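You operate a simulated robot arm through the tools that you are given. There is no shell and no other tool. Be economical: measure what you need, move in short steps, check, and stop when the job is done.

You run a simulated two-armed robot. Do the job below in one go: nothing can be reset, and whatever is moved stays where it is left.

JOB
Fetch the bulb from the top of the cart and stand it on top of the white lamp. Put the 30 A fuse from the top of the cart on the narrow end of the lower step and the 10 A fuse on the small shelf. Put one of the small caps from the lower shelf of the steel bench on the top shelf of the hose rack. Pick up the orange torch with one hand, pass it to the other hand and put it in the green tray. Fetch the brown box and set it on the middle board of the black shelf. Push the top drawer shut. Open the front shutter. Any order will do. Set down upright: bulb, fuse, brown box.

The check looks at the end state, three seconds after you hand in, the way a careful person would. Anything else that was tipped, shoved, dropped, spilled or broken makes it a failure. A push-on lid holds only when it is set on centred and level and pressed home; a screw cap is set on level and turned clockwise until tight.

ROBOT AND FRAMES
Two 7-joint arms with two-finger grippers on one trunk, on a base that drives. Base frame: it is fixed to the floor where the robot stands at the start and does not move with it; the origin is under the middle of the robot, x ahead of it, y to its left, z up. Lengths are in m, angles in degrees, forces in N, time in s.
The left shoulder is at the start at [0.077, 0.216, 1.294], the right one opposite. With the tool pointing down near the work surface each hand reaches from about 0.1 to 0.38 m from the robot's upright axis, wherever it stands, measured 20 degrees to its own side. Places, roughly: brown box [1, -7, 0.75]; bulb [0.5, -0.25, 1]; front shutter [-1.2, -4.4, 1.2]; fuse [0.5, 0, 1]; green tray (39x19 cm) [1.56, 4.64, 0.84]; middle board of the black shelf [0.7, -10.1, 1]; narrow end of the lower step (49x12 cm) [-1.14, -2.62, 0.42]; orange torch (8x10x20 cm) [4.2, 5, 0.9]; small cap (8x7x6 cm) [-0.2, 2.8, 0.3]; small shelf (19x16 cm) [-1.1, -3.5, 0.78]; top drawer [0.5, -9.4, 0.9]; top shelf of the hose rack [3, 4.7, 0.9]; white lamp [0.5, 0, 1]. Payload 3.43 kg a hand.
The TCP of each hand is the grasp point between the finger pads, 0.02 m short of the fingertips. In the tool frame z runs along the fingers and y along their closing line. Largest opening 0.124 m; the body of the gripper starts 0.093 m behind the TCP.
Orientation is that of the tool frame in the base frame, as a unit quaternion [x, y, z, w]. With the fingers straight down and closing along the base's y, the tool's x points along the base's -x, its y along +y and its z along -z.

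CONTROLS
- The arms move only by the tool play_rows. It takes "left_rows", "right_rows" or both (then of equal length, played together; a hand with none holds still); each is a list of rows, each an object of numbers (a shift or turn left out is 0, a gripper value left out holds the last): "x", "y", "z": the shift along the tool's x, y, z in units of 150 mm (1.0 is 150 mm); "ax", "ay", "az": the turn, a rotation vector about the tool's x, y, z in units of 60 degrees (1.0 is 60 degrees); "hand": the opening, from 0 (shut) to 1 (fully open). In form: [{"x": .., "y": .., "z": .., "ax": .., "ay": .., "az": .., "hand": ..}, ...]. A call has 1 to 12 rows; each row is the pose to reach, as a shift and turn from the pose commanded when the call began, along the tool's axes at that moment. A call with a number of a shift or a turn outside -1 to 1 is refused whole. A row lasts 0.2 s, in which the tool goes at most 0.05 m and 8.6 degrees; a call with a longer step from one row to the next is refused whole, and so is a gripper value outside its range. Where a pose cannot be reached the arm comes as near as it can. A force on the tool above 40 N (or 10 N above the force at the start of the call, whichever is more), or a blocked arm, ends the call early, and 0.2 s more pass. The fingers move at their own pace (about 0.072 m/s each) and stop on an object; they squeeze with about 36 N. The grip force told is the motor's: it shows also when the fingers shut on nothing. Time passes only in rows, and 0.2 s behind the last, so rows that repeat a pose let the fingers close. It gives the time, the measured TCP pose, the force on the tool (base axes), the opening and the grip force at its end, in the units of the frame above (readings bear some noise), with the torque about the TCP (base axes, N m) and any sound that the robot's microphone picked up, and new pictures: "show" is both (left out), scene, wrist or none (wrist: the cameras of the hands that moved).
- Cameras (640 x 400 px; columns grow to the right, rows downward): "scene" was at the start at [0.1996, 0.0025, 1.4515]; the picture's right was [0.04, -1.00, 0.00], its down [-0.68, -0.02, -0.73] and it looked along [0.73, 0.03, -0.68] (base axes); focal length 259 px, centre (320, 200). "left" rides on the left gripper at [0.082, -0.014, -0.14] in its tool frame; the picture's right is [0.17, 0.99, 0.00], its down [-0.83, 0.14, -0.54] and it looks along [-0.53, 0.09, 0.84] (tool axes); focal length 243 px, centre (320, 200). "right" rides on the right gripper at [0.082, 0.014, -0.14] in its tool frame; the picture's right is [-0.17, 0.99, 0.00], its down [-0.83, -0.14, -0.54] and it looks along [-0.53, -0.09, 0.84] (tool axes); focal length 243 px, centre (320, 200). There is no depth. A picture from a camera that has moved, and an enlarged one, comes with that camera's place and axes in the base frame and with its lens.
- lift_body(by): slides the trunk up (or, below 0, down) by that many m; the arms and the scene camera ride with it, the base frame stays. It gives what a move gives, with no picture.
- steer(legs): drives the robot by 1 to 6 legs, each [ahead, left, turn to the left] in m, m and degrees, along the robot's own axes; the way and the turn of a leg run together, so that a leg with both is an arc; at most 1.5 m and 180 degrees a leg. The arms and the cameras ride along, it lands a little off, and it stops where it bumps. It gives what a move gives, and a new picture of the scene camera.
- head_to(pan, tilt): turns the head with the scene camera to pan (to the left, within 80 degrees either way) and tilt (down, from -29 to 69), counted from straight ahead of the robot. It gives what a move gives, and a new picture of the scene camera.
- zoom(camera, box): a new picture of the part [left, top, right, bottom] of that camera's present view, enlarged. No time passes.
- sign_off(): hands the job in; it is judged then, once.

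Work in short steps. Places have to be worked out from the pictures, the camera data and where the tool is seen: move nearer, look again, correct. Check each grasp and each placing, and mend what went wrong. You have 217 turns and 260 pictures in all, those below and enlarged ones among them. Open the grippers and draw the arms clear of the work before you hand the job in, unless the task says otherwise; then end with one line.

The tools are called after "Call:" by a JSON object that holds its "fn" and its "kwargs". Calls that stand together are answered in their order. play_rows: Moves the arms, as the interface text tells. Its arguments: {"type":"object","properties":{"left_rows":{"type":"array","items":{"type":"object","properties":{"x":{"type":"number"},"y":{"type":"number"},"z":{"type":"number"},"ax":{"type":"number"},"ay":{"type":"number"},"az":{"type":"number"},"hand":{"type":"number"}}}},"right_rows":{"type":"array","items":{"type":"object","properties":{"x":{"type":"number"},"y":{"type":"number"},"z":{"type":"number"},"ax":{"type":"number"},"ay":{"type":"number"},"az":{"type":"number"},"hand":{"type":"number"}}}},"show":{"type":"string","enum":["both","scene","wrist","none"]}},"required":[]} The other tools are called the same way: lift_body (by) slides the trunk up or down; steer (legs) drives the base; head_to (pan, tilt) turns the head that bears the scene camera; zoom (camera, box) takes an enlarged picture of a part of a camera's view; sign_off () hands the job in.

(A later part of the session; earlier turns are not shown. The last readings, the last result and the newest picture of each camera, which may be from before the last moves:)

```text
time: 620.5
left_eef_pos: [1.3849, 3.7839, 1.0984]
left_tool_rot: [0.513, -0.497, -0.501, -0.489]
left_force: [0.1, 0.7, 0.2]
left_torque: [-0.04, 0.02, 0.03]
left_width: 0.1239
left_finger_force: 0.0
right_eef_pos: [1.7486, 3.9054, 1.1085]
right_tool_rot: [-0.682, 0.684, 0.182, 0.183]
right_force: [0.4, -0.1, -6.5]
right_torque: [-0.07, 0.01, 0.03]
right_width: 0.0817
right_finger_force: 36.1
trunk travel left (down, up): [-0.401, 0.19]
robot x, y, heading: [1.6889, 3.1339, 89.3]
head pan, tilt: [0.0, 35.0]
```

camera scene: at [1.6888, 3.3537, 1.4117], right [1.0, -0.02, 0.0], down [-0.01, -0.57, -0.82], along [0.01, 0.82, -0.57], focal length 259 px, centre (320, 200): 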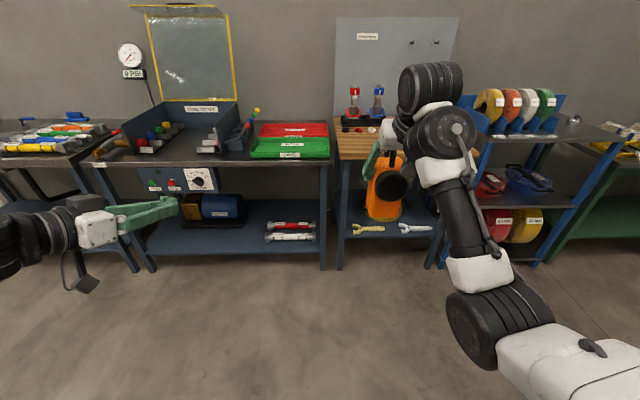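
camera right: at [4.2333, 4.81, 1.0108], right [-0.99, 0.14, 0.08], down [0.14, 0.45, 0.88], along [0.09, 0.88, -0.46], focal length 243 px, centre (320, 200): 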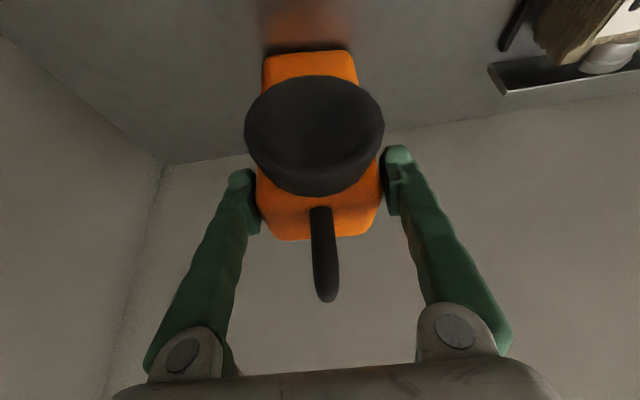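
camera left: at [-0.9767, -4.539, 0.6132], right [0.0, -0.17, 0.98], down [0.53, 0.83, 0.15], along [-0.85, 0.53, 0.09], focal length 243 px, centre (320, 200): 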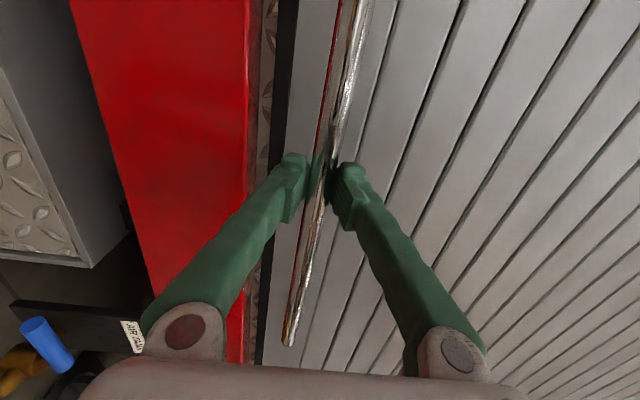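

Left tool now points straight forward. I move it right and lower, to behind the torch's lower body.

Call:
{"fn": "play_rows", "kwargs": {"left_rows": [{"x": 0.1, "y": -0.2, "z": -0.08}, {"x": 0.2, "y": -0.4, "z": -0.16}, {"x": 0.35, "y": -0.62, "z": -0.26}, {"x": 0.52, "y": -0.85, "z": -0.36}], "show": "none"}}

Call:
{"fn": "play_rows", "kwargs": {"left_rows": [{"y": -0.25}, {"y": -0.5}, {"y": -0.75}, {"y": -0.95}], "show": "both"}}

```text
time: 621.5
left_eef_pos: [1.5127, 3.7312, 1.0211]
left_tool_rot: [0.512, -0.497, -0.504, -0.487]
left_force: [-0.2, 0.1, 0.0]
left_torque: [-0.01, -0.01, 0.02]
left_width: 0.1238
left_finger_force: 0.0
right_eef_pos: [1.7482, 3.9039, 1.1107]
right_tool_rot: [-0.683, 0.684, 0.183, 0.181]
right_force: [-0.5, 0.2, -5.8]
right_torque: [-0.08, -0.02, 0.03]
right_width: 0.0816
right_finger_force: 36.3
trunk travel left (down, up): [-0.401, 0.19]
robot x, y, heading: [1.6877, 3.134, 89.2]
head pan, tilt: [0.0, 35.0]
```

```text
time: 622.2
left_eef_pos: [1.5049, 3.7407, 0.982]
left_tool_rot: [-0.481, 0.528, 0.566, 0.411]
left_force: [0.3, 0.0, 0.3]
left_torque: [0.0, 0.0, 0.0]
left_width: 0.1241
left_finger_force: 0.0
right_eef_pos: [1.7487, 3.9046, 1.1079]
right_tool_rot: [-0.683, 0.684, 0.181, 0.182]
right_force: [0.4, 0.1, -6.0]
right_torque: [-0.04, -0.03, 0.02]
right_width: 0.0814
right_finger_force: 36.1
trunk travel left (down, up): [-0.401, 0.19]
robot x, y, heading: [1.6867, 3.1321, 89.0]
head pan, tilt: [0.0, 35.0]
stopped in row 3 (left hand): the arm was blocked; the commanded pose is now the measured one
camera scene: at [1.6898, 3.3546, 1.4115], right [1.0, -0.02, 0.0], down [-0.01, -0.57, -0.82], along [0.01, 0.82, -0.57], focal length 259 px, centre (320, 200)
camera left: at [1.5177, 3.5986, 0.902], right [-0.99, -0.11, 0.04], down [0.09, -0.51, 0.85], along [-0.07, 0.85, 0.52], focal length 243 px, centre (320, 200)
```

scene: 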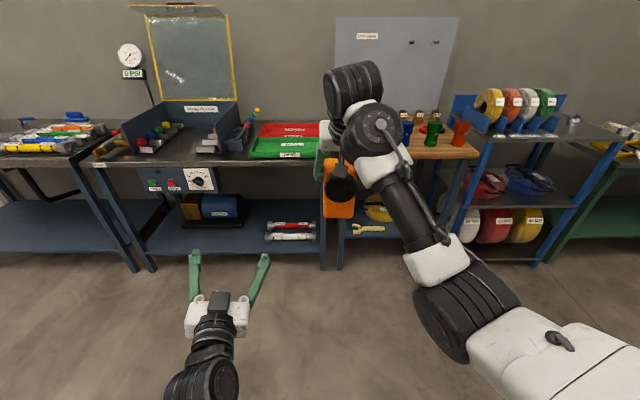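
left: 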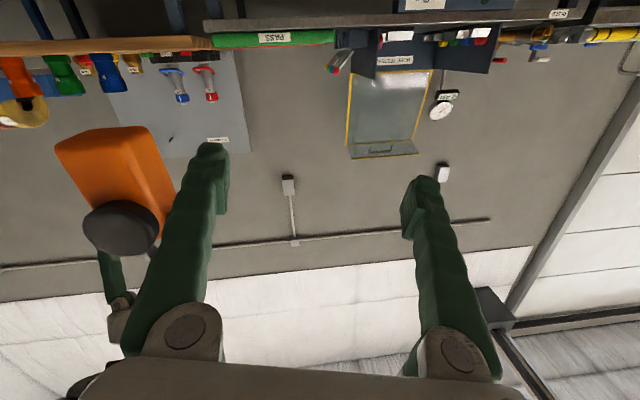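

The left arm is blocked going farther right. I bring it back slightly and restore its orientation; then the right hand will bring the torch to it instead.

Call:
{"fn": "play_rows", "kwargs": {"left_rows": [{"y": 0.1, "x": -0.1, "ax": 0.03, "az": -0.08}, {"y": 0.25, "x": -0.2, "ax": 0.075, "ay": -0.012, "az": -0.19}, {"y": 0.45, "x": -0.25, "ax": 0.075, "ay": -0.012, "az": -0.19}], "right_rows": [{"y": 0.1}, {"y": 0.2}, {"y": 0.3}], "show": "none"}}

```text
time: 623.0
left_eef_pos: [1.4498, 3.7368, 1.0344]
left_tool_rot: [0.512, -0.495, -0.502, -0.491]
left_force: [0.1, -0.6, -0.2]
left_torque: [0.0, -0.02, -0.01]
left_width: 0.1241
left_finger_force: 0.1
right_eef_pos: [1.703, 3.905, 1.1097]
right_tool_rot: [0.683, -0.683, -0.182, -0.183]
right_force: [0.0, -0.4, -5.8]
right_torque: [-0.05, -0.01, -0.04]
right_width: 0.0813
right_finger_force: 36.6
trunk travel left (down, up): [-0.401, 0.19]
robot x, y, heading: [1.6871, 3.1348, 89.2]
head pan, tilt: [0.0, 35.0]
```

Call:
{"fn": "play_rows", "kwargs": {"right_rows": [{"y": 0.22}, {"y": 0.44}, {"y": 0.66}, {"y": 0.88}], "show": "none"}}

Call:
{"fn": "play_rows", "kwargs": {"right_rows": [{"y": 0.22}, {"y": 0.44}, {"y": 0.66}, {"y": 0.78}], "show": "both"}}

```text
time: 624.2
left_eef_pos: [1.45, 3.7369, 1.0334]
left_tool_rot: [0.512, -0.497, -0.501, -0.49]
left_force: [-0.5, 0.0, 0.1]
left_torque: [-0.03, 0.0, 0.03]
left_width: 0.124
left_finger_force: 0.1
right_eef_pos: [1.6548, 3.911, 1.0945]
right_tool_rot: [-0.662, 0.704, 0.171, 0.191]
right_force: [-0.5, 0.8, -6.8]
right_torque: [-0.04, 0.0, 0.02]
right_width: 0.0815
right_finger_force: 36.4
right hand out of reach, approached as far as the arm can: row 3, 4
trunk travel left (down, up): [-0.401, 0.19]
robot x, y, heading: [1.6881, 3.1311, 88.8]
head pan, tilt: [0.0, 35.0]
stopped in row 4 (right hand): the arm was blocked; the commanded pose is now the measured one
```

```text
time: 625.4
left_eef_pos: [1.4502, 3.7353, 1.0332]
left_tool_rot: [0.512, -0.497, -0.501, -0.49]
left_force: [0.1, 0.3, -0.6]
left_torque: [0.0, -0.03, -0.02]
left_width: 0.1241
left_finger_force: 0.0
right_eef_pos: [1.6627, 3.9218, 1.0702]
right_tool_rot: [-0.647, 0.72, 0.152, 0.199]
right_force: [-0.4, 0.5, -5.3]
right_torque: [-0.02, 0.04, -0.01]
right_width: 0.0815
right_finger_force: 35.9
right hand out of reach, approached as far as the arm can: row 2, 3, 4
trunk travel left (down, up): [-0.401, 0.19]
robot x, y, heading: [1.6863, 3.1324, 89.0]
head pan, tilt: [0.0, 35.0]
stopped in row 4 (right hand): the arm was blocked; the commanded pose is now the measured one
camera scene: at [1.6905, 3.3546, 1.4115], right [1.0, -0.02, 0.0], down [-0.01, -0.57, -0.82], along [0.01, 0.82, -0.57], focal length 259 px, centre (320, 200)
camera right: at [1.6294, 3.7859, 1.1524], right [-0.97, 0.26, 0.04], down [0.16, 0.45, 0.88], along [0.21, 0.85, -0.48], focal length 243 px, centre (320, 200)
```

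scene: 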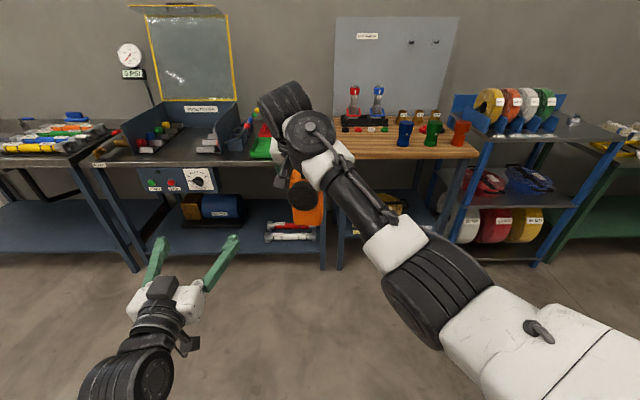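
right: 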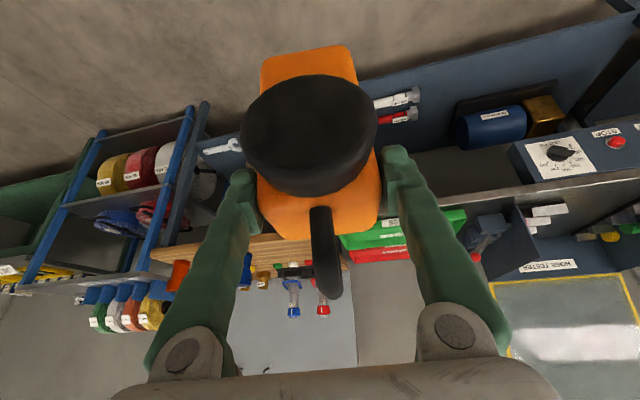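

Both arms have lateral limits, so I change the geometry: the left hand will come from the left, pointing right, gripping the lower body front-to-back. I restore the right hand's pose nearer, and turn the left tool.

Call:
{"fn": "play_rows", "kwargs": {"right_rows": [{"x": 0.06, "y": -0.08, "z": -0.1, "ax": -0.02, "az": -0.02}, {"x": 0.12, "y": -0.15, "z": -0.2, "ax": -0.043, "ay": -0.01, "az": -0.04}, {"x": 0.18, "y": -0.22, "z": -0.3, "ax": -0.086, "ay": -0.017, "az": -0.08}, {"x": 0.24, "y": -0.3, "z": -0.4, "ax": -0.086, "ay": -0.017, "az": -0.08}, {"x": 0.3, "y": -0.37, "z": -0.5, "ax": -0.086, "ay": -0.017, "az": -0.08}, {"x": 0.364, "y": -0.45, "z": -0.596, "ax": -0.086, "ay": -0.017, "az": -0.08}, {"x": 0.364, "y": -0.45, "z": -0.596, "ax": -0.086, "ay": -0.017, "az": -0.08}], "left_rows": [{"ax": 0.14}, {"ax": 0.28}, {"ax": 0.42}, {"ax": 0.56}, {"ax": 0.7}, {"ax": 0.84}, {"ax": 0.98}], "show": "none"}}

Call:
{"fn": "play_rows", "kwargs": {"left_rows": [{"ax": 0.14}, {"ax": 0.28}, {"ax": 0.42}, {"ax": 0.52}], "show": "scene"}}

```text
time: 627.0
left_eef_pos: [1.4489, 3.7369, 1.0339]
left_tool_rot: [-0.206, 0.678, 0.192, 0.679]
left_force: [-0.1, -1.2, 0.4]
left_torque: [0.04, -0.01, -0.05]
left_width: 0.1238
left_finger_force: 0.1
right_eef_pos: [1.6962, 3.8529, 1.1135]
right_tool_rot: [0.686, -0.68, -0.185, -0.182]
right_force: [-0.4, 0.0, -6.0]
right_torque: [-0.08, 0.0, -0.04]
right_width: 0.0812
right_finger_force: 36.5
right hand out of reach, approached as far as the arm can: row 5, 6, 7
trunk travel left (down, up): [-0.401, 0.19]
robot x, y, heading: [1.6885, 3.1351, 89.3]
head pan, tilt: [0.0, 35.0]
```

```text
time: 628.0
left_eef_pos: [1.4496, 3.7361, 1.0338]
left_tool_rot: [-0.015, 0.705, 0.003, 0.709]
left_force: [0.4, -0.4, 0.0]
left_torque: [0.02, -0.02, -0.05]
left_width: 0.124
left_finger_force: 0.1
right_eef_pos: [1.6969, 3.8526, 1.1124]
right_tool_rot: [0.685, -0.68, -0.185, -0.182]
right_force: [0.0, -0.3, -5.8]
right_torque: [-0.04, 0.02, 0.01]
right_width: 0.0816
right_finger_force: 35.8
trunk travel left (down, up): [-0.401, 0.19]
robot x, y, heading: [1.686, 3.1299, 89.1]
head pan, tilt: [0.0, 35.0]
camera scene: at [1.6906, 3.3553, 1.4114], right [1.0, -0.02, 0.0], down [-0.01, -0.57, -0.82], along [0.01, 0.82, -0.57], focal length 259 px, centre (320, 200)
```

scene: 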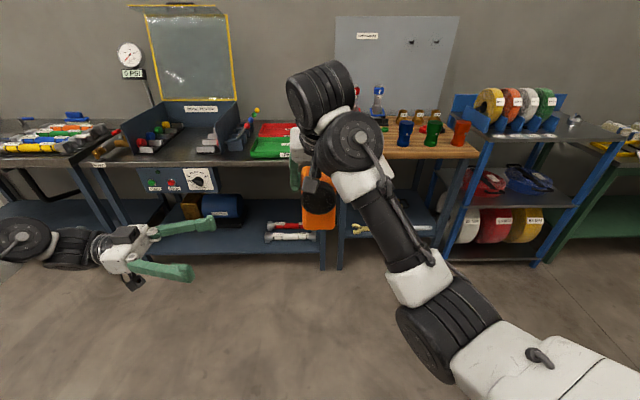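

The left hand now points right with its fingers straddling front-to-back. I align it in y with the torch and lower slightly.

Call:
{"fn": "play_rows", "kwargs": {"left_rows": [{"y": 0.2}, {"y": 0.4}, {"y": 0.6, "x": 0.04}, {"y": 0.78, "x": 0.07}], "show": "none"}}

Call:
{"fn": "play_rows", "kwargs": {"left_rows": [{"z": 0.2}, {"z": 0.4}, {"z": 0.6}, {"z": 0.8}], "show": "both"}}

```text
time: 629.0
left_eef_pos: [1.4468, 3.8545, 1.0227]
left_tool_rot: [-0.015, 0.705, 0.004, 0.709]
left_force: [0.1, -0.1, -1.1]
left_torque: [0.01, -0.03, -0.02]
left_width: 0.1238
left_finger_force: 0.0
right_eef_pos: [1.6974, 3.8541, 1.1131]
right_tool_rot: [0.686, -0.68, -0.187, -0.182]
right_force: [0.8, 0.0, -6.1]
right_torque: [-0.03, 0.0, -0.02]
right_width: 0.0815
right_finger_force: 35.7
trunk travel left (down, up): [-0.401, 0.19]
robot x, y, heading: [1.6928, 3.1325, 89.0]
head pan, tilt: [0.0, 35.0]
```

```text
time: 630.0
left_eef_pos: [1.5683, 3.8552, 1.021]
left_tool_rot: [-0.016, 0.706, 0.004, 0.708]
left_force: [0.0, -0.2, 0.2]
left_torque: [0.03, 0.01, -0.01]
left_width: 0.124
left_finger_force: 0.0
right_eef_pos: [1.6973, 3.8521, 1.114]
right_tool_rot: [0.686, -0.68, -0.186, -0.182]
right_force: [-0.2, 0.8, -6.2]
right_torque: [-0.01, 0.03, 0.02]
right_width: 0.0815
right_finger_force: 35.6
trunk travel left (down, up): [-0.401, 0.19]
robot x, y, heading: [1.6879, 3.1332, 88.9]
head pan, tilt: [0.0, 35.0]
camera scene: at [1.6912, 3.3546, 1.4115], right [1.0, -0.02, 0.0], down [-0.01, -0.57, -0.82], along [0.01, 0.82, -0.57], focal length 259 px, centre (320, 200)
camera left: at [1.4283, 3.8364, 0.9391], right [-0.03, 0.98, -0.18], down [-0.55, 0.14, 0.83], along [0.84, 0.12, 0.53], focal length 243 px, centre (320, 200)
```

scene: 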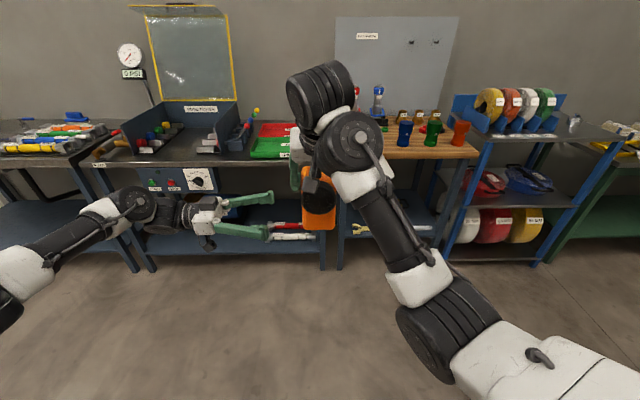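
left: 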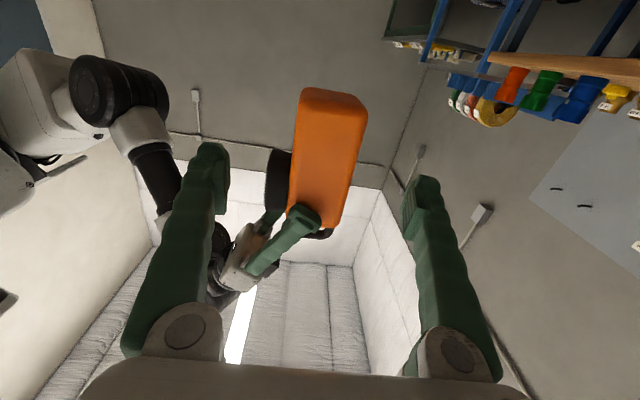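

Aligned: the torch's lower body is between the left fingers' lines. I advance 12 cm to straddle it.

Call:
{"fn": "play_rows", "kwargs": {"left_rows": [{"z": 0.2}, {"z": 0.4}, {"z": 0.6}, {"z": 0.78}], "show": "wrist"}}

```text
time: 631.0
left_eef_pos: [1.6856, 3.8608, 1.0224]
left_tool_rot: [-0.015, 0.706, 0.004, 0.708]
left_force: [-0.2, 0.0, 0.1]
left_torque: [0.01, -0.03, 0.03]
left_width: 0.1241
left_finger_force: 0.1
right_eef_pos: [1.6968, 3.8513, 1.1133]
right_tool_rot: [0.685, -0.68, -0.186, -0.182]
right_force: [0.1, 1.3, -7.0]
right_torque: [-0.08, -0.02, 0.0]
right_width: 0.0815
right_finger_force: 36.1
trunk travel left (down, up): [-0.401, 0.19]
robot x, y, heading: [1.6896, 3.1321, 89.4]
head pan, tilt: [0.0, 35.0]
camera left: at [1.546, 3.8405, 0.94], right [-0.03, 0.98, -0.18], down [-0.55, 0.14, 0.83], along [0.84, 0.12, 0.53], focal length 243 px, centre (320, 200)
```

left: 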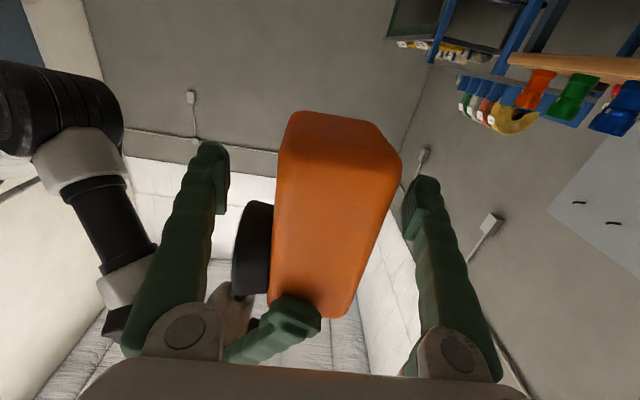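

The lens edge is close to the front finger, so I lower the left hand 1 cm, centre it, and close gently.

Call:
{"fn": "play_rows", "kwargs": {"left_rows": [{"x": 0.07, "y": 0.05}, {"x": 0.07, "y": 0.05, "z": 0.03, "hand": 0.75}, {"x": 0.07, "y": 0.05, "z": 0.03, "hand": 0.6}, {"x": 0.07, "y": 0.05, "z": 0.03, "hand": 0.5}, {"x": 0.07, "y": 0.05, "z": 0.03, "hand": 0.4}, {"x": 0.07, "y": 0.05, "z": 0.03, "hand": 0.3}, {"x": 0.07, "y": 0.05, "z": 0.03, "hand": 0.3}], "show": "wrist"}}

```text
time: 632.6
left_eef_pos: [1.6881, 3.8676, 1.0133]
left_tool_rot: [-0.015, 0.705, 0.004, 0.709]
left_force: [-0.9, -1.2, -0.3]
left_torque: [0.13, -0.17, -0.99]
left_width: 0.0695
left_finger_force: 35.8
right_eef_pos: [1.6972, 3.8539, 1.1137]
right_tool_rot: [0.686, -0.68, -0.185, -0.182]
right_force: [0.7, 1.4, -7.4]
right_torque: [-0.01, 0.03, 0.94]
right_width: 0.0813
right_finger_force: 35.9
trunk travel left (down, up): [-0.401, 0.19]
robot x, y, heading: [1.6887, 3.1324, 88.9]
head pan, tilt: [0.0, 35.0]
camera left: at [1.5493, 3.8469, 0.9295], right [-0.02, 0.98, -0.18], down [-0.55, 0.14, 0.83], along [0.84, 0.12, 0.53], focal length 243 px, centre (320, 200)
```

left: 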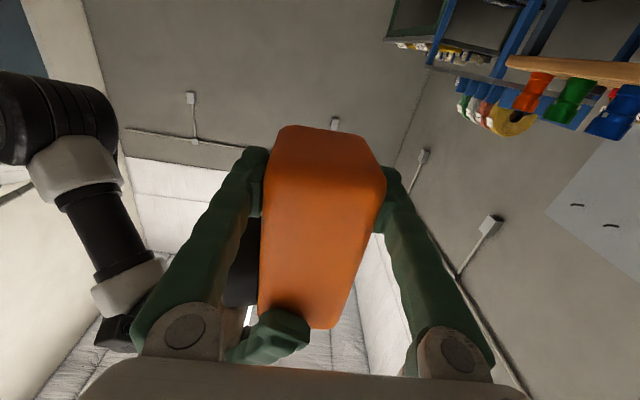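

The left hand grips the torch (7 cm). I open the right hand and withdraw it upward.

Call:
{"fn": "play_rows", "kwargs": {"right_rows": [{"hand": 0.8}, {"hand": 0.95}, {"hand": 0.95}, {"z": -0.2, "hand": 0.95}, {"z": -0.5}, {"z": -0.8}, {"z": -1}], "show": "both"}}

```text
time: 634.4
left_eef_pos: [1.6883, 3.8662, 1.0096]
left_tool_rot: [-0.016, 0.706, 0.004, 0.708]
left_force: [-0.2, -0.1, -0.3]
left_torque: [0.01, 0.06, 0.0]
left_width: 0.0691
left_finger_force: 35.7
right_eef_pos: [1.6804, 3.8748, 1.1603]
right_tool_rot: [-0.681, 0.689, 0.165, 0.187]
right_force: [-0.5, 1.1, -0.9]
right_torque: [0.0, -0.01, -0.02]
right_width: 0.118
right_finger_force: 0.0
right hand out of reach, approached as far as the arm can: row 4, 5, 6, 7
trunk travel left (down, up): [-0.401, 0.19]
robot x, y, heading: [1.6893, 3.1345, 89.0]
head pan, tilt: [0.0, 35.0]
stopped in row 7 (right hand): the arm was blocked; the commanded pose is now the measured one
camera scene: at [1.6902, 3.3544, 1.4115], right [1.0, -0.02, 0.0], down [-0.01, -0.57, -0.82], along [0.01, 0.82, -0.57], focal length 259 px, centre (320, 200)
camera right: at [1.6615, 3.7356, 1.243], right [-0.99, 0.16, 0.05], down [0.12, 0.47, 0.88], along [0.12, 0.87, -0.48], focal length 243 px, centre (320, 200)
```

scene: 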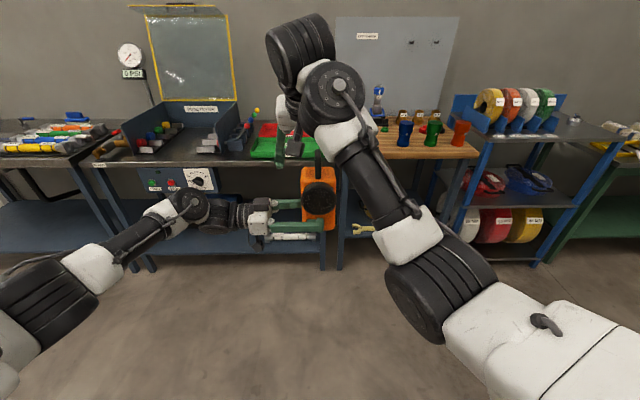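
right: 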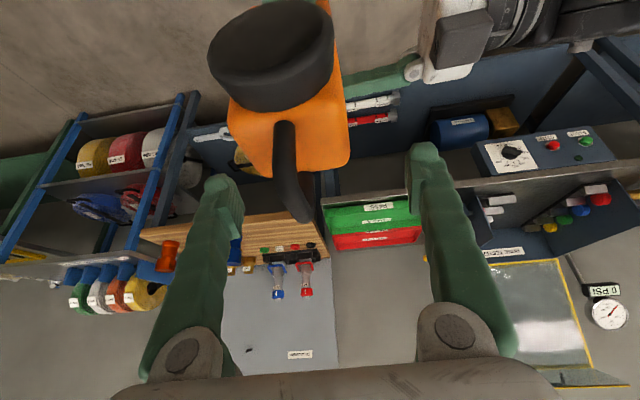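

The torch is in the left hand. The right hand can't rise further there, so I lower the left hand 8 cm, then move the right hand away.

Call:
{"fn": "play_rows", "kwargs": {"left_rows": [{"x": 0.15}, {"x": 0.3}, {"x": 0.45}, {"x": 0.53}], "show": "none"}}

Call:
{"fn": "play_rows", "kwargs": {"right_rows": [{"y": -0.25}, {"y": -0.5}, {"y": -0.75}, {"y": -1}], "show": "scene"}}

```text
time: 635.4
left_eef_pos: [1.6875, 3.8656, 0.9334]
left_tool_rot: [-0.015, 0.705, 0.004, 0.709]
left_force: [-0.2, 1.0, 0.6]
left_torque: [0.01, 0.06, -0.01]
left_width: 0.069
left_finger_force: 35.9
right_eef_pos: [1.68, 3.8735, 1.1629]
right_tool_rot: [-0.681, 0.689, 0.166, 0.186]
right_force: [0.6, -0.2, -0.6]
right_torque: [-0.01, -0.03, 0.03]
right_width: 0.1179
right_finger_force: 0.2
trunk travel left (down, up): [-0.401, 0.19]
robot x, y, heading: [1.6889, 3.1346, 89.3]
head pan, tilt: [0.0, 35.0]
```

```text
time: 636.4
left_eef_pos: [1.691, 3.8656, 0.9329]
left_tool_rot: [-0.016, 0.706, 0.003, 0.708]
left_force: [0.4, -0.3, 0.0]
left_torque: [0.02, 0.08, -0.02]
left_width: 0.069
left_finger_force: 36.0
right_eef_pos: [1.8046, 3.8988, 1.1313]
right_tool_rot: [-0.682, 0.686, 0.17, 0.186]
right_force: [0.2, -0.2, 0.4]
right_torque: [-0.01, 0.05, 0.01]
right_width: 0.1177
right_finger_force: 0.0
right hand out of reach, approached as far as the arm can: row 1, 2, 3, 4
trunk travel left (down, up): [-0.401, 0.19]
robot x, y, heading: [1.6904, 3.1273, 89.1]
head pan, tilt: [0.0, 35.0]
camera scene: at [1.6924, 3.3548, 1.4114], right [1.0, -0.02, 0.0], down [-0.01, -0.57, -0.82], along [0.01, 0.82, -0.57], focal length 259 px, centre (320, 200)
```

scene: 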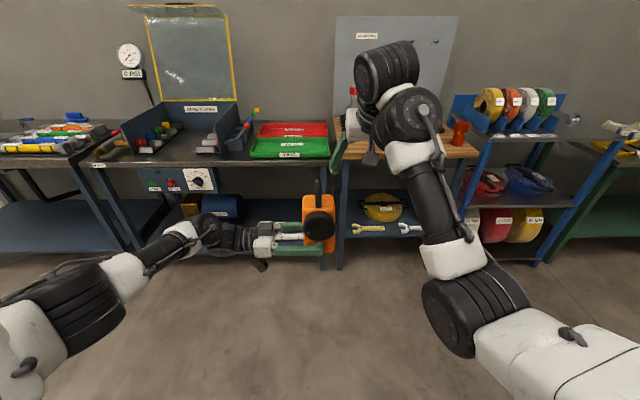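

The torch hangs safely in the left hand. I move the right hand farther away, and rotate the left tool to point down so the torch will lie along the tray's length.

Call:
{"fn": "play_rows", "kwargs": {"right_rows": [{"y": -0.25}, {"y": -0.5}, {"y": -0.75}, {"y": -1}], "show": "none"}}

Call:
{"fn": "play_rows", "kwargs": {"left_rows": [{"ay": 0.13}, {"ay": 0.26}, {"ay": 0.39}, {"ay": 0.52}, {"ay": 0.65}, {"ay": 0.78}, {"ay": 0.91}], "show": "none"}}

Call:
{"fn": "play_rows", "kwargs": {"left_rows": [{"ay": 0.13}, {"ay": 0.26}, {"ay": 0.39}, {"ay": 0.52}, {"ay": 0.58}], "show": "both"}}

```text
time: 637.3
left_eef_pos: [1.6888, 3.8645, 0.9307]
left_tool_rot: [-0.017, 0.707, 0.003, 0.707]
left_force: [0.9, -0.1, 0.1]
left_torque: [0.02, 0.04, -0.03]
left_width: 0.0694
left_finger_force: 36.3
right_eef_pos: [1.8913, 3.9012, 1.108]
right_tool_rot: [-0.678, 0.69, 0.172, 0.186]
right_force: [-4.4, 10.0, -7.4]
right_torque: [0.14, -0.4, -0.66]
right_width: 0.1178
right_finger_force: 0.1
right hand out of reach, approached as far as the arm can: row 1, 2, 3, 4
trunk travel left (down, up): [-0.401, 0.19]
robot x, y, heading: [1.6935, 3.1323, 89.3]
head pan, tilt: [0.0, 35.0]
stopped in row 4 (right hand): the force on the tool passed its limit at 68 N (the readings are from after the stop); the commanded pose is now the measured one
```

```text
time: 638.9
left_eef_pos: [1.6881, 3.8639, 0.9318]
left_tool_rot: [-0.016, 0.952, -0.004, 0.304]
left_force: [-0.2, -1.0, 0.1]
left_torque: [-0.01, 0.28, 0.01]
left_width: 0.0693
left_finger_force: 36.0
right_eef_pos: [1.892, 3.9002, 1.1074]
right_tool_rot: [-0.678, 0.689, 0.173, 0.186]
right_force: [-12.3, 12.2, -15.0]
right_torque: [1.12, -1.32, -2.03]
right_width: 0.1177
right_finger_force: 0.2
trunk travel left (down, up): [-0.401, 0.19]
robot x, y, heading: [1.6892, 3.1309, 89.3]
head pan, tilt: [0.0, 35.0]
```

```text
time: 639.8
left_eef_pos: [1.6588, 3.901, 0.9833]
left_tool_rot: [-0.111, 0.964, -0.037, 0.237]
left_force: [0.2, -0.3, -0.5]
left_torque: [-0.07, 0.26, -0.01]
left_width: 0.0691
left_finger_force: 36.0
right_eef_pos: [1.8856, 3.9017, 1.1079]
right_tool_rot: [-0.679, 0.689, 0.171, 0.187]
right_force: [-6.0, 6.8, -6.6]
right_torque: [0.33, -0.65, -1.0]
right_width: 0.1181
right_finger_force: 0.0
trunk travel left (down, up): [-0.401, 0.19]
robot x, y, heading: [1.687, 3.1342, 89.1]
head pan, tilt: [0.0, 35.0]
stopped in row 4 (left hand): the arm was blocked; the commanded pose is now the measured one
camera scene: at [1.6861, 3.3562, 1.4112], right [1.0, -0.01, 0.0], down [-0.01, -0.58, -0.82], along [0.01, 0.82, -0.58], focal length 259 px, centre (320, 200)
camera left: at [1.5262, 3.8704, 1.0717], right [-0.34, 0.92, -0.2], down [0.44, 0.34, 0.83], along [0.83, 0.19, -0.52], focal length 243 px, centre (320, 200)
```

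scene: 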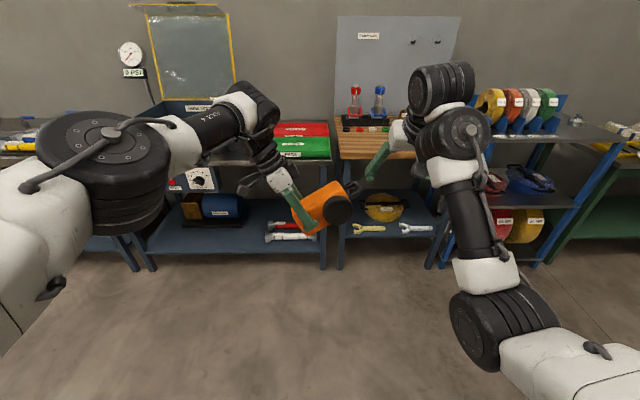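
left: 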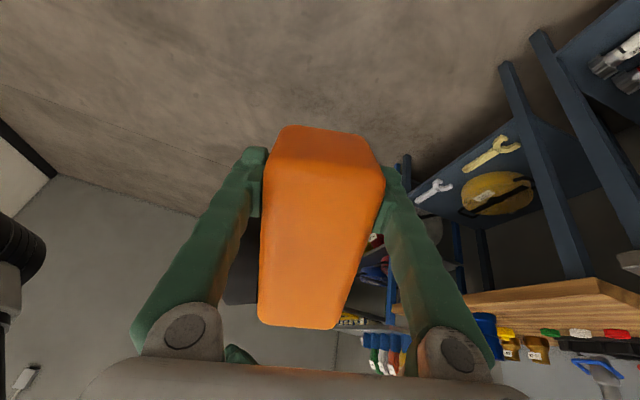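

The left arm unfolded back to its elbow-out posture, which is welcome. I move the right hand forward/up out of the way, and let the left hand shift left and finish the turn.

Call:
{"fn": "play_rows", "kwargs": {"right_rows": [{"x": -0.15}, {"x": -0.3, "y": -0.1}, {"x": -0.45, "y": -0.25}, {"x": -0.6, "y": -0.45}, {"x": -0.6, "y": -0.65}], "left_rows": [{"x": 0.14, "y": 0.03, "z": -0.08}, {"x": 0.28, "y": 0.06, "z": -0.16, "ax": -0.015, "ay": 0.1, "az": 0.05}, {"x": 0.42, "y": 0.1, "z": -0.23, "ax": -0.03, "ay": 0.22, "az": 0.1}, {"x": 0.57, "y": 0.13, "z": -0.31, "ax": -0.05, "ay": 0.34, "az": 0.16}, {"x": 0.57, "y": 0.13, "z": -0.31, "ax": -0.07, "ay": 0.458, "az": 0.214}], "show": "scene"}}

```text
time: 641.0
left_eef_pos: [1.5714, 3.8828, 0.9798]
left_tool_rot: [-0.002, 1.0, -0.002, -0.007]
left_force: [1.1, 0.0, -0.2]
left_torque: [0.08, 0.33, 0.03]
left_width: 0.0692
left_finger_force: 36.0
left hand out of reach, approached as far as the arm can: row 5
right_eef_pos: [1.9939, 3.9761, 1.1545]
right_tool_rot: [-0.679, 0.69, 0.172, 0.185]
right_force: [1.3, 0.2, 0.4]
right_torque: [0.0, 0.06, 0.05]
right_width: 0.1179
right_finger_force: 0.0
trunk travel left (down, up): [-0.401, 0.19]
robot x, y, heading: [1.6901, 3.1347, 88.9]
head pan, tilt: [0.0, 35.0]
camera scene: at [1.694, 3.353, 1.4117], right [1.0, -0.02, 0.0], down [-0.01, -0.57, -0.82], along [0.01, 0.82, -0.57], focal length 259 px, centre (320, 200)
```

scene: 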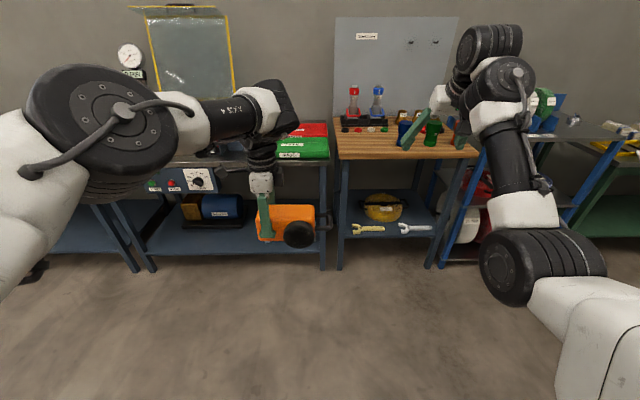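

The torch now lies level in the left hand. I retract the right hand, raise the left a bit, and zoom on the tray.

Call:
{"fn": "play_rows", "kwargs": {"right_rows": [{"x": 0.2, "z": -0.15}, {"x": 0.4, "z": -0.3}, {"x": 0.6, "z": -0.45}, {"x": 0.85, "z": -0.6}], "left_rows": [{"z": -0.2}, {"z": -0.4}, {"z": -0.6}, {"z": -0.6}], "show": "none"}}

Call:
{"fn": "zoom", "kwargs": {"camera": "scene", "box": [200, 100, 360, 200]}}

```text
time: 641.5
left_eef_pos: [1.5561, 3.8828, 1.0112]
left_tool_rot: [-0.011, 1.0, -0.004, -0.004]
left_force: [-0.1, -0.2, 0.3]
left_torque: [0.02, 0.33, 0.0]
left_width: 0.0688
left_finger_force: 35.6
right_eef_pos: [1.9879, 3.9406, 1.1645]
right_tool_rot: [-0.677, 0.686, 0.182, 0.196]
right_force: [-1.3, 29.7, -20.3]
right_torque: [0.55, -0.28, -0.46]
right_width: 0.1179
right_finger_force: 0.0
right hand out of reach, approached as far as the arm can: row 2
trunk travel left (down, up): [-0.401, 0.19]
robot x, y, heading: [1.6906, 3.1333, 89.1]
head pan, tilt: [0.0, 35.0]
stopped in row 2 (right hand): the force on the tool passed its limit at 151 N (the readings are from after the stop); the commanded pose is now the measured one
```

```text
4.00 times, centred on (280, 150) of scene
camera zoom: at [1.6908, 3.3521, 1.4119], right [1.0, -0.01, 0.0], down [-0.01, -0.57, -0.82], along [0.01, 0.82, -0.57], focal length 1036 px, centre (480, 400)
```

zoom: 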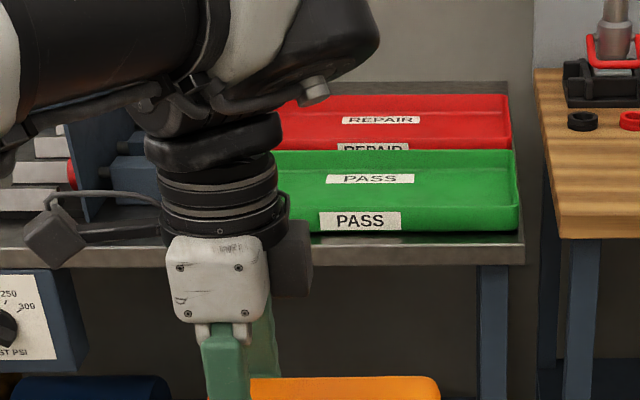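

The right hand folds onto itself when retracted pitched; I release it forward and turn it to point straight down.

Call:
{"fn": "play_rows", "kwargs": {"right_rows": [{"x": -0.2, "z": 0.1}, {"x": -0.3, "z": 0.15, "ay": 0.1}, {"x": -0.3, "z": 0.15, "ay": 0.24, "y": -0.15}, {"x": -0.3, "z": 0.15, "ay": 0.38, "y": -0.3}, {"x": -0.3, "z": 0.15, "ay": 0.5, "y": -0.45}, {"x": -0.3, "z": 0.15, "ay": 0.5, "y": -0.65}], "show": "none"}}

```text
time: 642.9
left_eef_pos: [1.5555, 3.8855, 1.0115]
left_tool_rot: [-0.011, 1.0, -0.003, -0.005]
left_force: [-0.1, -0.3, -0.5]
left_torque: [0.01, 0.27, 0.01]
left_width: 0.0691
left_finger_force: 35.9
right_eef_pos: [2.1126, 3.9301, 1.1566]
right_tool_rot: [-0.701, 0.713, -0.002, 0.009]
right_force: [-0.3, 0.1, 0.1]
right_torque: [0.02, -0.05, 0.01]
right_width: 0.1177
right_finger_force: 0.1
right hand out of reach, approached as far as the arm can: row 4, 5, 6
trunk travel left (down, up): [-0.401, 0.19]
robot x, y, heading: [1.6909, 3.1322, 89.2]
head pan, tilt: [0.0, 35.0]
```

Call:
{"fn": "play_rows", "kwargs": {"right_rows": [{"x": 0.25, "z": -0.1}, {"x": 0.5, "z": -0.2, "y": -0.1}, {"x": 0.75, "z": -0.3, "y": -0.2}, {"x": 1, "z": -0.4, "y": -0.3}], "left_rows": [{"x": 0.05, "z": -0.15}, {"x": 0.1, "z": -0.3}, {"x": 0.15, "z": -0.4}, {"x": 0.2, "z": -0.4}], "show": "none"}}

```text
time: 643.2
left_eef_pos: [1.5549, 3.8848, 1.0148]
left_tool_rot: [-0.011, 1.0, -0.005, -0.006]
left_force: [0.9, -0.1, 1.0]
left_torque: [0.04, 0.33, -0.01]
left_width: 0.069
left_finger_force: 36.1
right_eef_pos: [2.1093, 3.9272, 1.1567]
right_tool_rot: [-0.698, 0.716, 0.018, -0.006]
right_force: [-9.8, 8.3, -16.5]
right_torque: [0.05, -1.5, -0.89]
right_width: 0.1177
right_finger_force: 0.2
trunk travel left (down, up): [-0.401, 0.19]
robot x, y, heading: [1.6888, 3.1354, 89.5]
head pan, tilt: [0.0, 35.0]
stopped in row 1 (right hand): the force on the tool passed its limit at 231 N (the readings are from after the stop); the commanded pose is now the measured one
```

The right arm can't be retracted in this posture, so I move it farther right (over the bench it will be 12 cm above the cups), and raise the trunk 8 cm.

Call:
{"fn": "play_rows", "kwargs": {"right_rows": [{"x": -0.1, "z": 0.05, "hand": 0.3}, {"x": -0.15, "z": 0.05, "y": -0.2}, {"x": -0.15, "z": 0.03, "y": -0.45}, {"x": -0.15, "z": 0, "y": -0.7}, {"x": -0.15, "z": 0, "y": -0.95}], "show": "none"}}

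Call:
{"fn": "play_rows", "kwargs": {"right_rows": [{"y": -0.25, "z": -0.1}, {"y": -0.5, "z": -0.2}, {"y": -0.75, "z": -0.3}], "show": "none"}}

Call:
{"fn": "lift_body", "kwargs": {"by": 0.08}}

```text
time: 644.4
left_eef_pos: [1.5544, 3.8848, 1.0161]
left_tool_rot: [-0.012, 1.0, -0.005, -0.006]
left_force: [0.3, 0.6, 0.0]
left_torque: [0.04, 0.33, 0.03]
left_width: 0.069
left_finger_force: 36.3
right_eef_pos: [2.1953, 3.912, 1.1493]
right_tool_rot: [-0.698, 0.716, 0.016, -0.007]
right_force: [0.1, -0.1, 0.1]
right_torque: [0.01, 0.02, -0.01]
right_width: 0.0373
right_finger_force: 0.1
right hand out of reach, approached as far as the arm can: row 1, 2, 3, 4, 5
trunk travel left (down, up): [-0.401, 0.19]
robot x, y, heading: [1.6883, 3.1307, 89.1]
head pan, tilt: [0.0, 35.0]
```

```text
time: 645.2
left_eef_pos: [1.5534, 3.8851, 1.0148]
left_tool_rot: [-0.011, 1.0, -0.005, -0.004]
left_force: [-0.6, -0.3, -0.5]
left_torque: [0.04, 0.31, 0.02]
left_width: 0.0689
left_finger_force: 36.2
right_eef_pos: [2.2492, 3.8879, 1.1692]
right_tool_rot: [-0.698, 0.716, 0.017, -0.006]
right_force: [-0.4, 0.3, 0.1]
right_torque: [-0.03, -0.02, -0.03]
right_width: 0.0375
right_finger_force: 0.0
right hand out of reach, approached as far as the arm can: row 1, 2, 3
trunk travel left (down, up): [-0.401, 0.19]
robot x, y, heading: [1.6865, 3.1337, 89.3]
head pan, tilt: [0.0, 35.0]
```

```text
time: 646.4
left_eef_pos: [1.5554, 3.8874, 1.1562]
left_tool_rot: [-0.012, 0.999, 0.038, -0.003]
left_force: [-0.9, 0.8, -5.7]
left_torque: [0.0, 0.33, 0.02]
left_width: 0.0691
left_finger_force: 35.7
right_eef_pos: [2.2496, 3.8752, 1.3119]
right_tool_rot: [-0.697, 0.715, 0.049, 0.026]
right_force: [1.1, 0.3, -0.4]
right_torque: [0.01, 0.0, 0.0]
right_width: 0.0374
right_finger_force: 0.1
trunk travel left (down, up): [-0.481, 0.11]
robot x, y, heading: [1.6876, 3.1327, 89.0]
head pan, tilt: [0.0, 35.0]
```

Both hands are high. I drive in over the tray bench.

Call:
{"fn": "steer", "kwargs": {"legs": [[0.74, 0.06, 0.5]]}}

Call:
{"fn": "zoom", "kwargs": {"camera": "left", "box": [0, 0, 640, 400]}}

```text
time: 651.3
left_eef_pos: [1.49, 4.6234, 1.1579]
left_tool_rot: [-0.018, 0.999, 0.04, -0.004]
left_force: [-0.6, -1.1, -6.0]
left_torque: [0.02, 0.29, 0.04]
left_width: 0.0689
left_finger_force: 36.4
right_eef_pos: [2.1841, 4.6211, 1.3132]
right_tool_rot: [-0.703, 0.709, 0.05, 0.026]
right_force: [0.4, -1.0, 1.1]
right_torque: [0.03, -0.01, 0.01]
right_width: 0.0372
right_finger_force: 0.1
trunk travel left (down, up): [-0.481, 0.11]
robot x, y, heading: [1.6339, 3.873, 89.6]
head pan, tilt: [0.0, 35.0]
camera scene: at [1.6316, 4.0647, 1.4984], right [1.0, 0.0, 0.0], down [0.0, -0.57, -0.82], along [0.0, 0.82, -0.57], focal length 259 px, centre (320, 200)
```

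scene: 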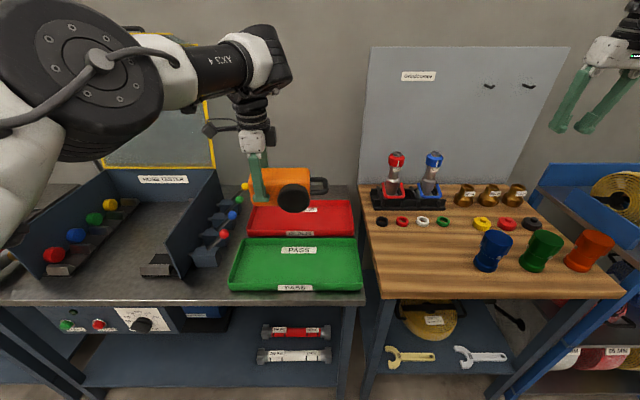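

```text
1.00 times, centred on (320, 200) of left (not enlarged: the box is as wide or as high as the picture)
camera zoom: at [1.4094, 4.5948, 1.2959], right [-0.2, 0.98, 0.08], down [0.83, 0.13, 0.54], along [0.52, 0.18, -0.83], focal length 243 px, centre (320, 200)
```

zoom: 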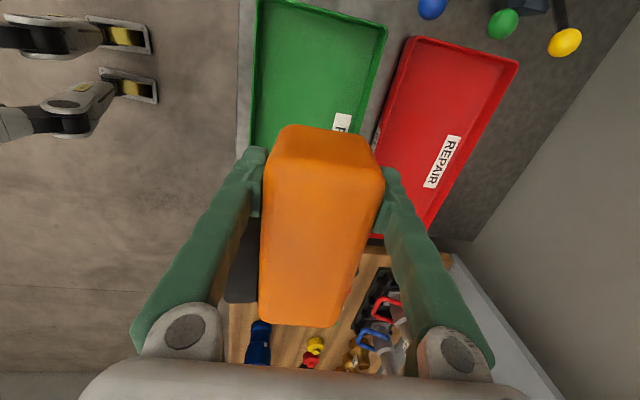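

The tray spans x 1.36–1.76, y 4.55–4.745. I shift 4 cm in y, level the tool, and lower the torch toward it.

Call:
{"fn": "play_rows", "kwargs": {"left_rows": [{"y": 0.13, "ax": 0.04, "az": 0.02}, {"y": 0.27, "ax": 0.076, "ay": -0.008, "az": 0.034, "z": 0.1}, {"y": 0.27, "ax": 0.076, "ay": -0.008, "az": 0.034, "z": 0.4}, {"y": 0.27, "ax": 0.076, "ay": -0.008, "az": 0.034, "z": 0.7}, {"y": 0.27, "ax": 0.076, "ay": -0.008, "az": 0.034, "z": 1}], "show": "none"}}

Call:
{"fn": "play_rows", "kwargs": {"left_rows": [{"z": 0.25}, {"z": 0.45}, {"z": 0.55}], "show": "scene"}}

```text
time: 652.5
left_eef_pos: [1.5234, 4.6056, 1.0711]
left_tool_rot: [0.0, 1.0, 0.0, 0.002]
left_force: [0.6, 0.3, -6.1]
left_torque: [0.03, 0.3, -0.02]
left_width: 0.0687
left_finger_force: 36.2
left hand out of reach, approached as far as the arm can: row 1, 2, 3, 4, 5
right_eef_pos: [2.1849, 4.6204, 1.3132]
right_tool_rot: [-0.702, 0.71, 0.05, 0.027]
right_force: [-0.3, -0.7, 0.8]
right_torque: [0.0, 0.03, 0.01]
right_width: 0.0373
right_finger_force: 0.0
trunk travel left (down, up): [-0.481, 0.11]
robot x, y, heading: [1.6283, 3.8732, 89.9]
head pan, tilt: [0.0, 35.0]
```

```text
time: 653.3
left_eef_pos: [1.5215, 4.6059, 0.9877]
left_tool_rot: [-0.001, 1.0, 0.001, 0.001]
left_force: [0.5, -0.2, -6.0]
left_torque: [0.04, 0.3, -0.01]
left_width: 0.0693
left_finger_force: 36.2
right_eef_pos: [2.1844, 4.6216, 1.3124]
right_tool_rot: [-0.702, 0.71, 0.05, 0.027]
right_force: [-0.2, -0.1, 0.5]
right_torque: [-0.01, 0.0, 0.0]
right_width: 0.0372
right_finger_force: 0.1
trunk travel left (down, up): [-0.481, 0.11]
robot x, y, heading: [1.6321, 3.8752, 89.6]
head pan, tilt: [0.0, 35.0]
camera scene: at [1.6313, 4.0648, 1.4983], right [1.0, 0.0, 0.0], down [0.0, -0.57, -0.82], along [0.0, 0.82, -0.57], focal length 259 px, centre (320, 200)
```

scene: 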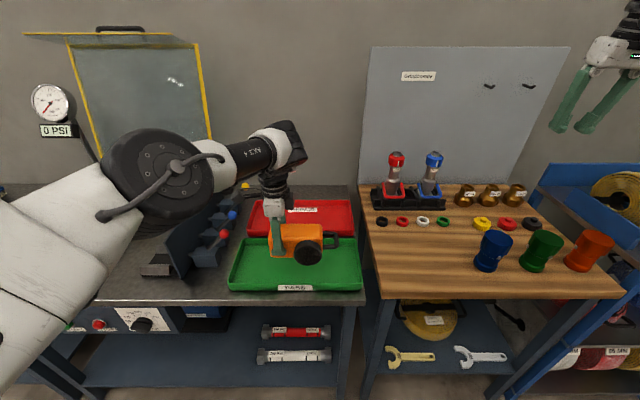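

Call:
{"fn": "play_rows", "kwargs": {"left_rows": [{"x": 0.1, "y": 0.18}, {"x": 0.2, "y": 0.36}, {"x": 0.2, "y": 0.36, "z": 0.2}, {"x": 0.2, "y": 0.36, "z": 0.4}, {"x": 0.2, "y": 0.36, "z": 0.55}], "show": "both"}}

```text
time: 654.5
left_eef_pos: [1.5006, 4.6004, 0.9316]
left_tool_rot: [-0.001, 1.0, 0.001, 0.003]
left_force: [1.3, 0.8, -5.9]
left_torque: [0.06, 0.39, 0.01]
left_width: 0.0689
left_finger_force: 35.4
left hand out of reach, approached as far as the arm can: row 1, 2, 3, 4, 5
right_eef_pos: [2.1832, 4.6226, 1.3132]
right_tool_rot: [-0.702, 0.71, 0.048, 0.027]
right_force: [-1.3, 0.3, 0.1]
right_torque: [-0.02, -0.07, -0.01]
right_width: 0.0372
right_finger_force: 0.1
trunk travel left (down, up): [-0.481, 0.11]
robot x, y, heading: [1.6338, 3.8716, 90.2]
head pan, tilt: [0.0, 35.0]
camera scene: at [1.6303, 4.0657, 1.4984], right [1.0, 0.0, 0.0], down [0.0, -0.57, -0.82], along [0.0, 0.82, -0.57], focal length 259 px, centre (320, 200)
camera left: at [1.4177, 4.586, 1.0707], right [-0.17, 0.99, 0.0], down [0.83, 0.14, 0.54], along [0.53, 0.09, -0.84], focal length 243 px, centre (320, 200)
```

scene: 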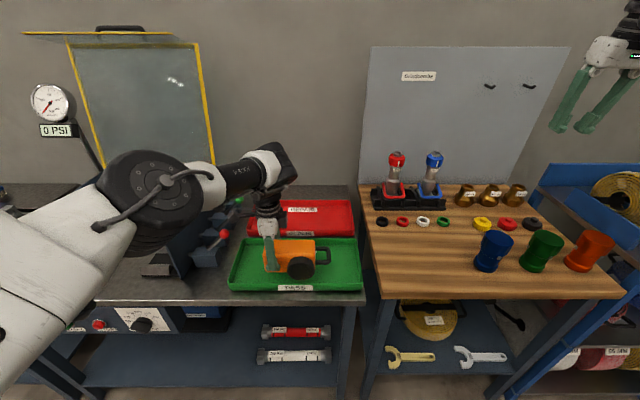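
left: 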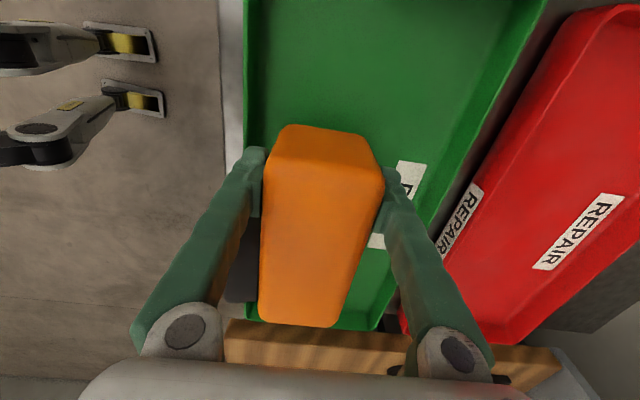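

I drive 6 cm forward for the remaining y offset, then lower to just above the tray floor.

Call:
{"fn": "steer", "kwargs": {"legs": [[0.06, 0, 0]]}}

Call:
{"fn": "play_rows", "kwargs": {"left_rows": [{"z": 0.15}, {"z": 0.28}, {"z": 0.36}], "show": "none"}}

```text
time: 655.5
left_eef_pos: [1.5027, 4.6577, 0.9334]
left_tool_rot: [0.0, 1.0, 0.001, 0.0]
left_force: [0.1, 0.7, -6.9]
left_torque: [0.09, 0.3, -0.01]
left_width: 0.0689
left_finger_force: 36.2
right_eef_pos: [2.1851, 4.6761, 1.314]
right_tool_rot: [-0.701, 0.71, 0.05, 0.028]
right_force: [0.5, 0.0, 0.2]
right_torque: [0.02, 0.02, -0.02]
right_width: 0.0375
right_finger_force: 0.0
trunk travel left (down, up): [-0.481, 0.11]
robot x, y, heading: [1.6336, 3.9307, 89.9]
head pan, tilt: [0.0, 35.0]
camera scene: at [1.632, 4.121, 1.4988], right [1.0, 0.0, 0.0], down [0.0, -0.57, -0.82], along [0.0, 0.82, -0.57], focal length 259 px, centre (320, 200)
```

scene: 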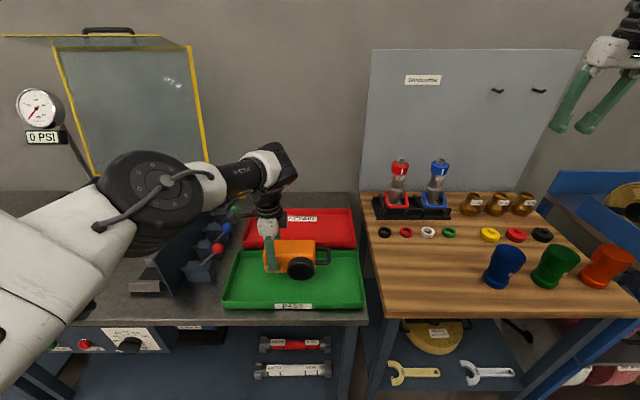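

```text
time: 656.3
left_eef_pos: [1.5029, 4.6575, 0.8807]
left_tool_rot: [-0.001, 1.0, 0.003, 0.001]
left_force: [-1.4, -4.6, 27.9]
left_torque: [-0.17, -0.13, -0.36]
left_width: 0.0699
left_finger_force: 36.1
right_eef_pos: [2.1856, 4.6757, 1.3166]
right_tool_rot: [-0.701, 0.711, 0.051, 0.029]
right_force: [0.3, 0.0, 0.4]
right_torque: [-0.02, -0.02, 0.0]
right_width: 0.0371
right_finger_force: 0.1
trunk travel left (down, up): [-0.481, 0.11]
robot x, y, heading: [1.6309, 3.9294, 89.8]
head pan, tilt: [0.0, 35.0]
```

Contact at z 0.881 (28 N up). I check visually where it rests before releasing.

Call:
{"fn": "zoom", "kwargs": {"camera": "scene", "box": [210, 200, 380, 320]}}

Call:
{"fn": "zoom", "kwargs": {"camera": "left", "box": [0, 0, 640, 400]}}

```text
3.33 times, centred on (295, 260) of scene
camera zoom: at [1.6324, 4.1206, 1.4991], right [1.0, 0.0, 0.0], down [0.0, -0.57, -0.82], along [0.0, 0.82, -0.57], focal length 863 px, centre (403, 0)
```

zoom: 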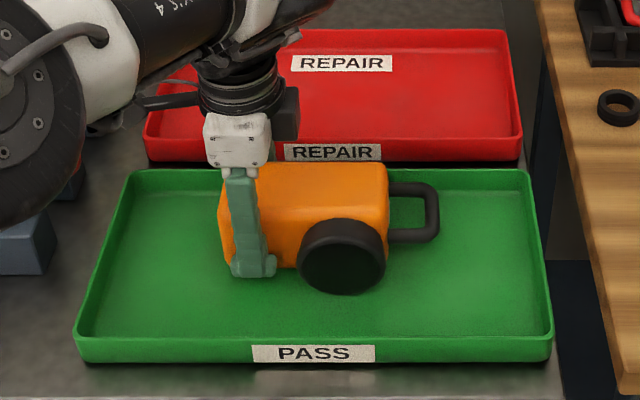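

```text
1.00 times, centred on (320, 200) of left (not enlarged: the box is as wide or as high as the picture)
camera zoom: at [1.42, 4.6429, 1.0203], right [-0.17, 0.99, 0.01], down [0.83, 0.14, 0.54], along [0.53, 0.09, -0.84], focal length 243 px, centre (320, 200)
```

zoom: 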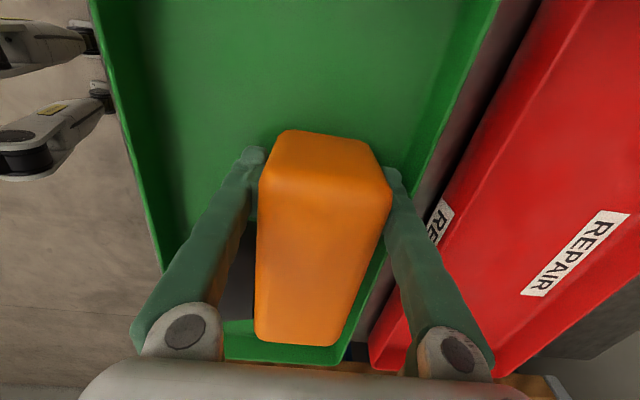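

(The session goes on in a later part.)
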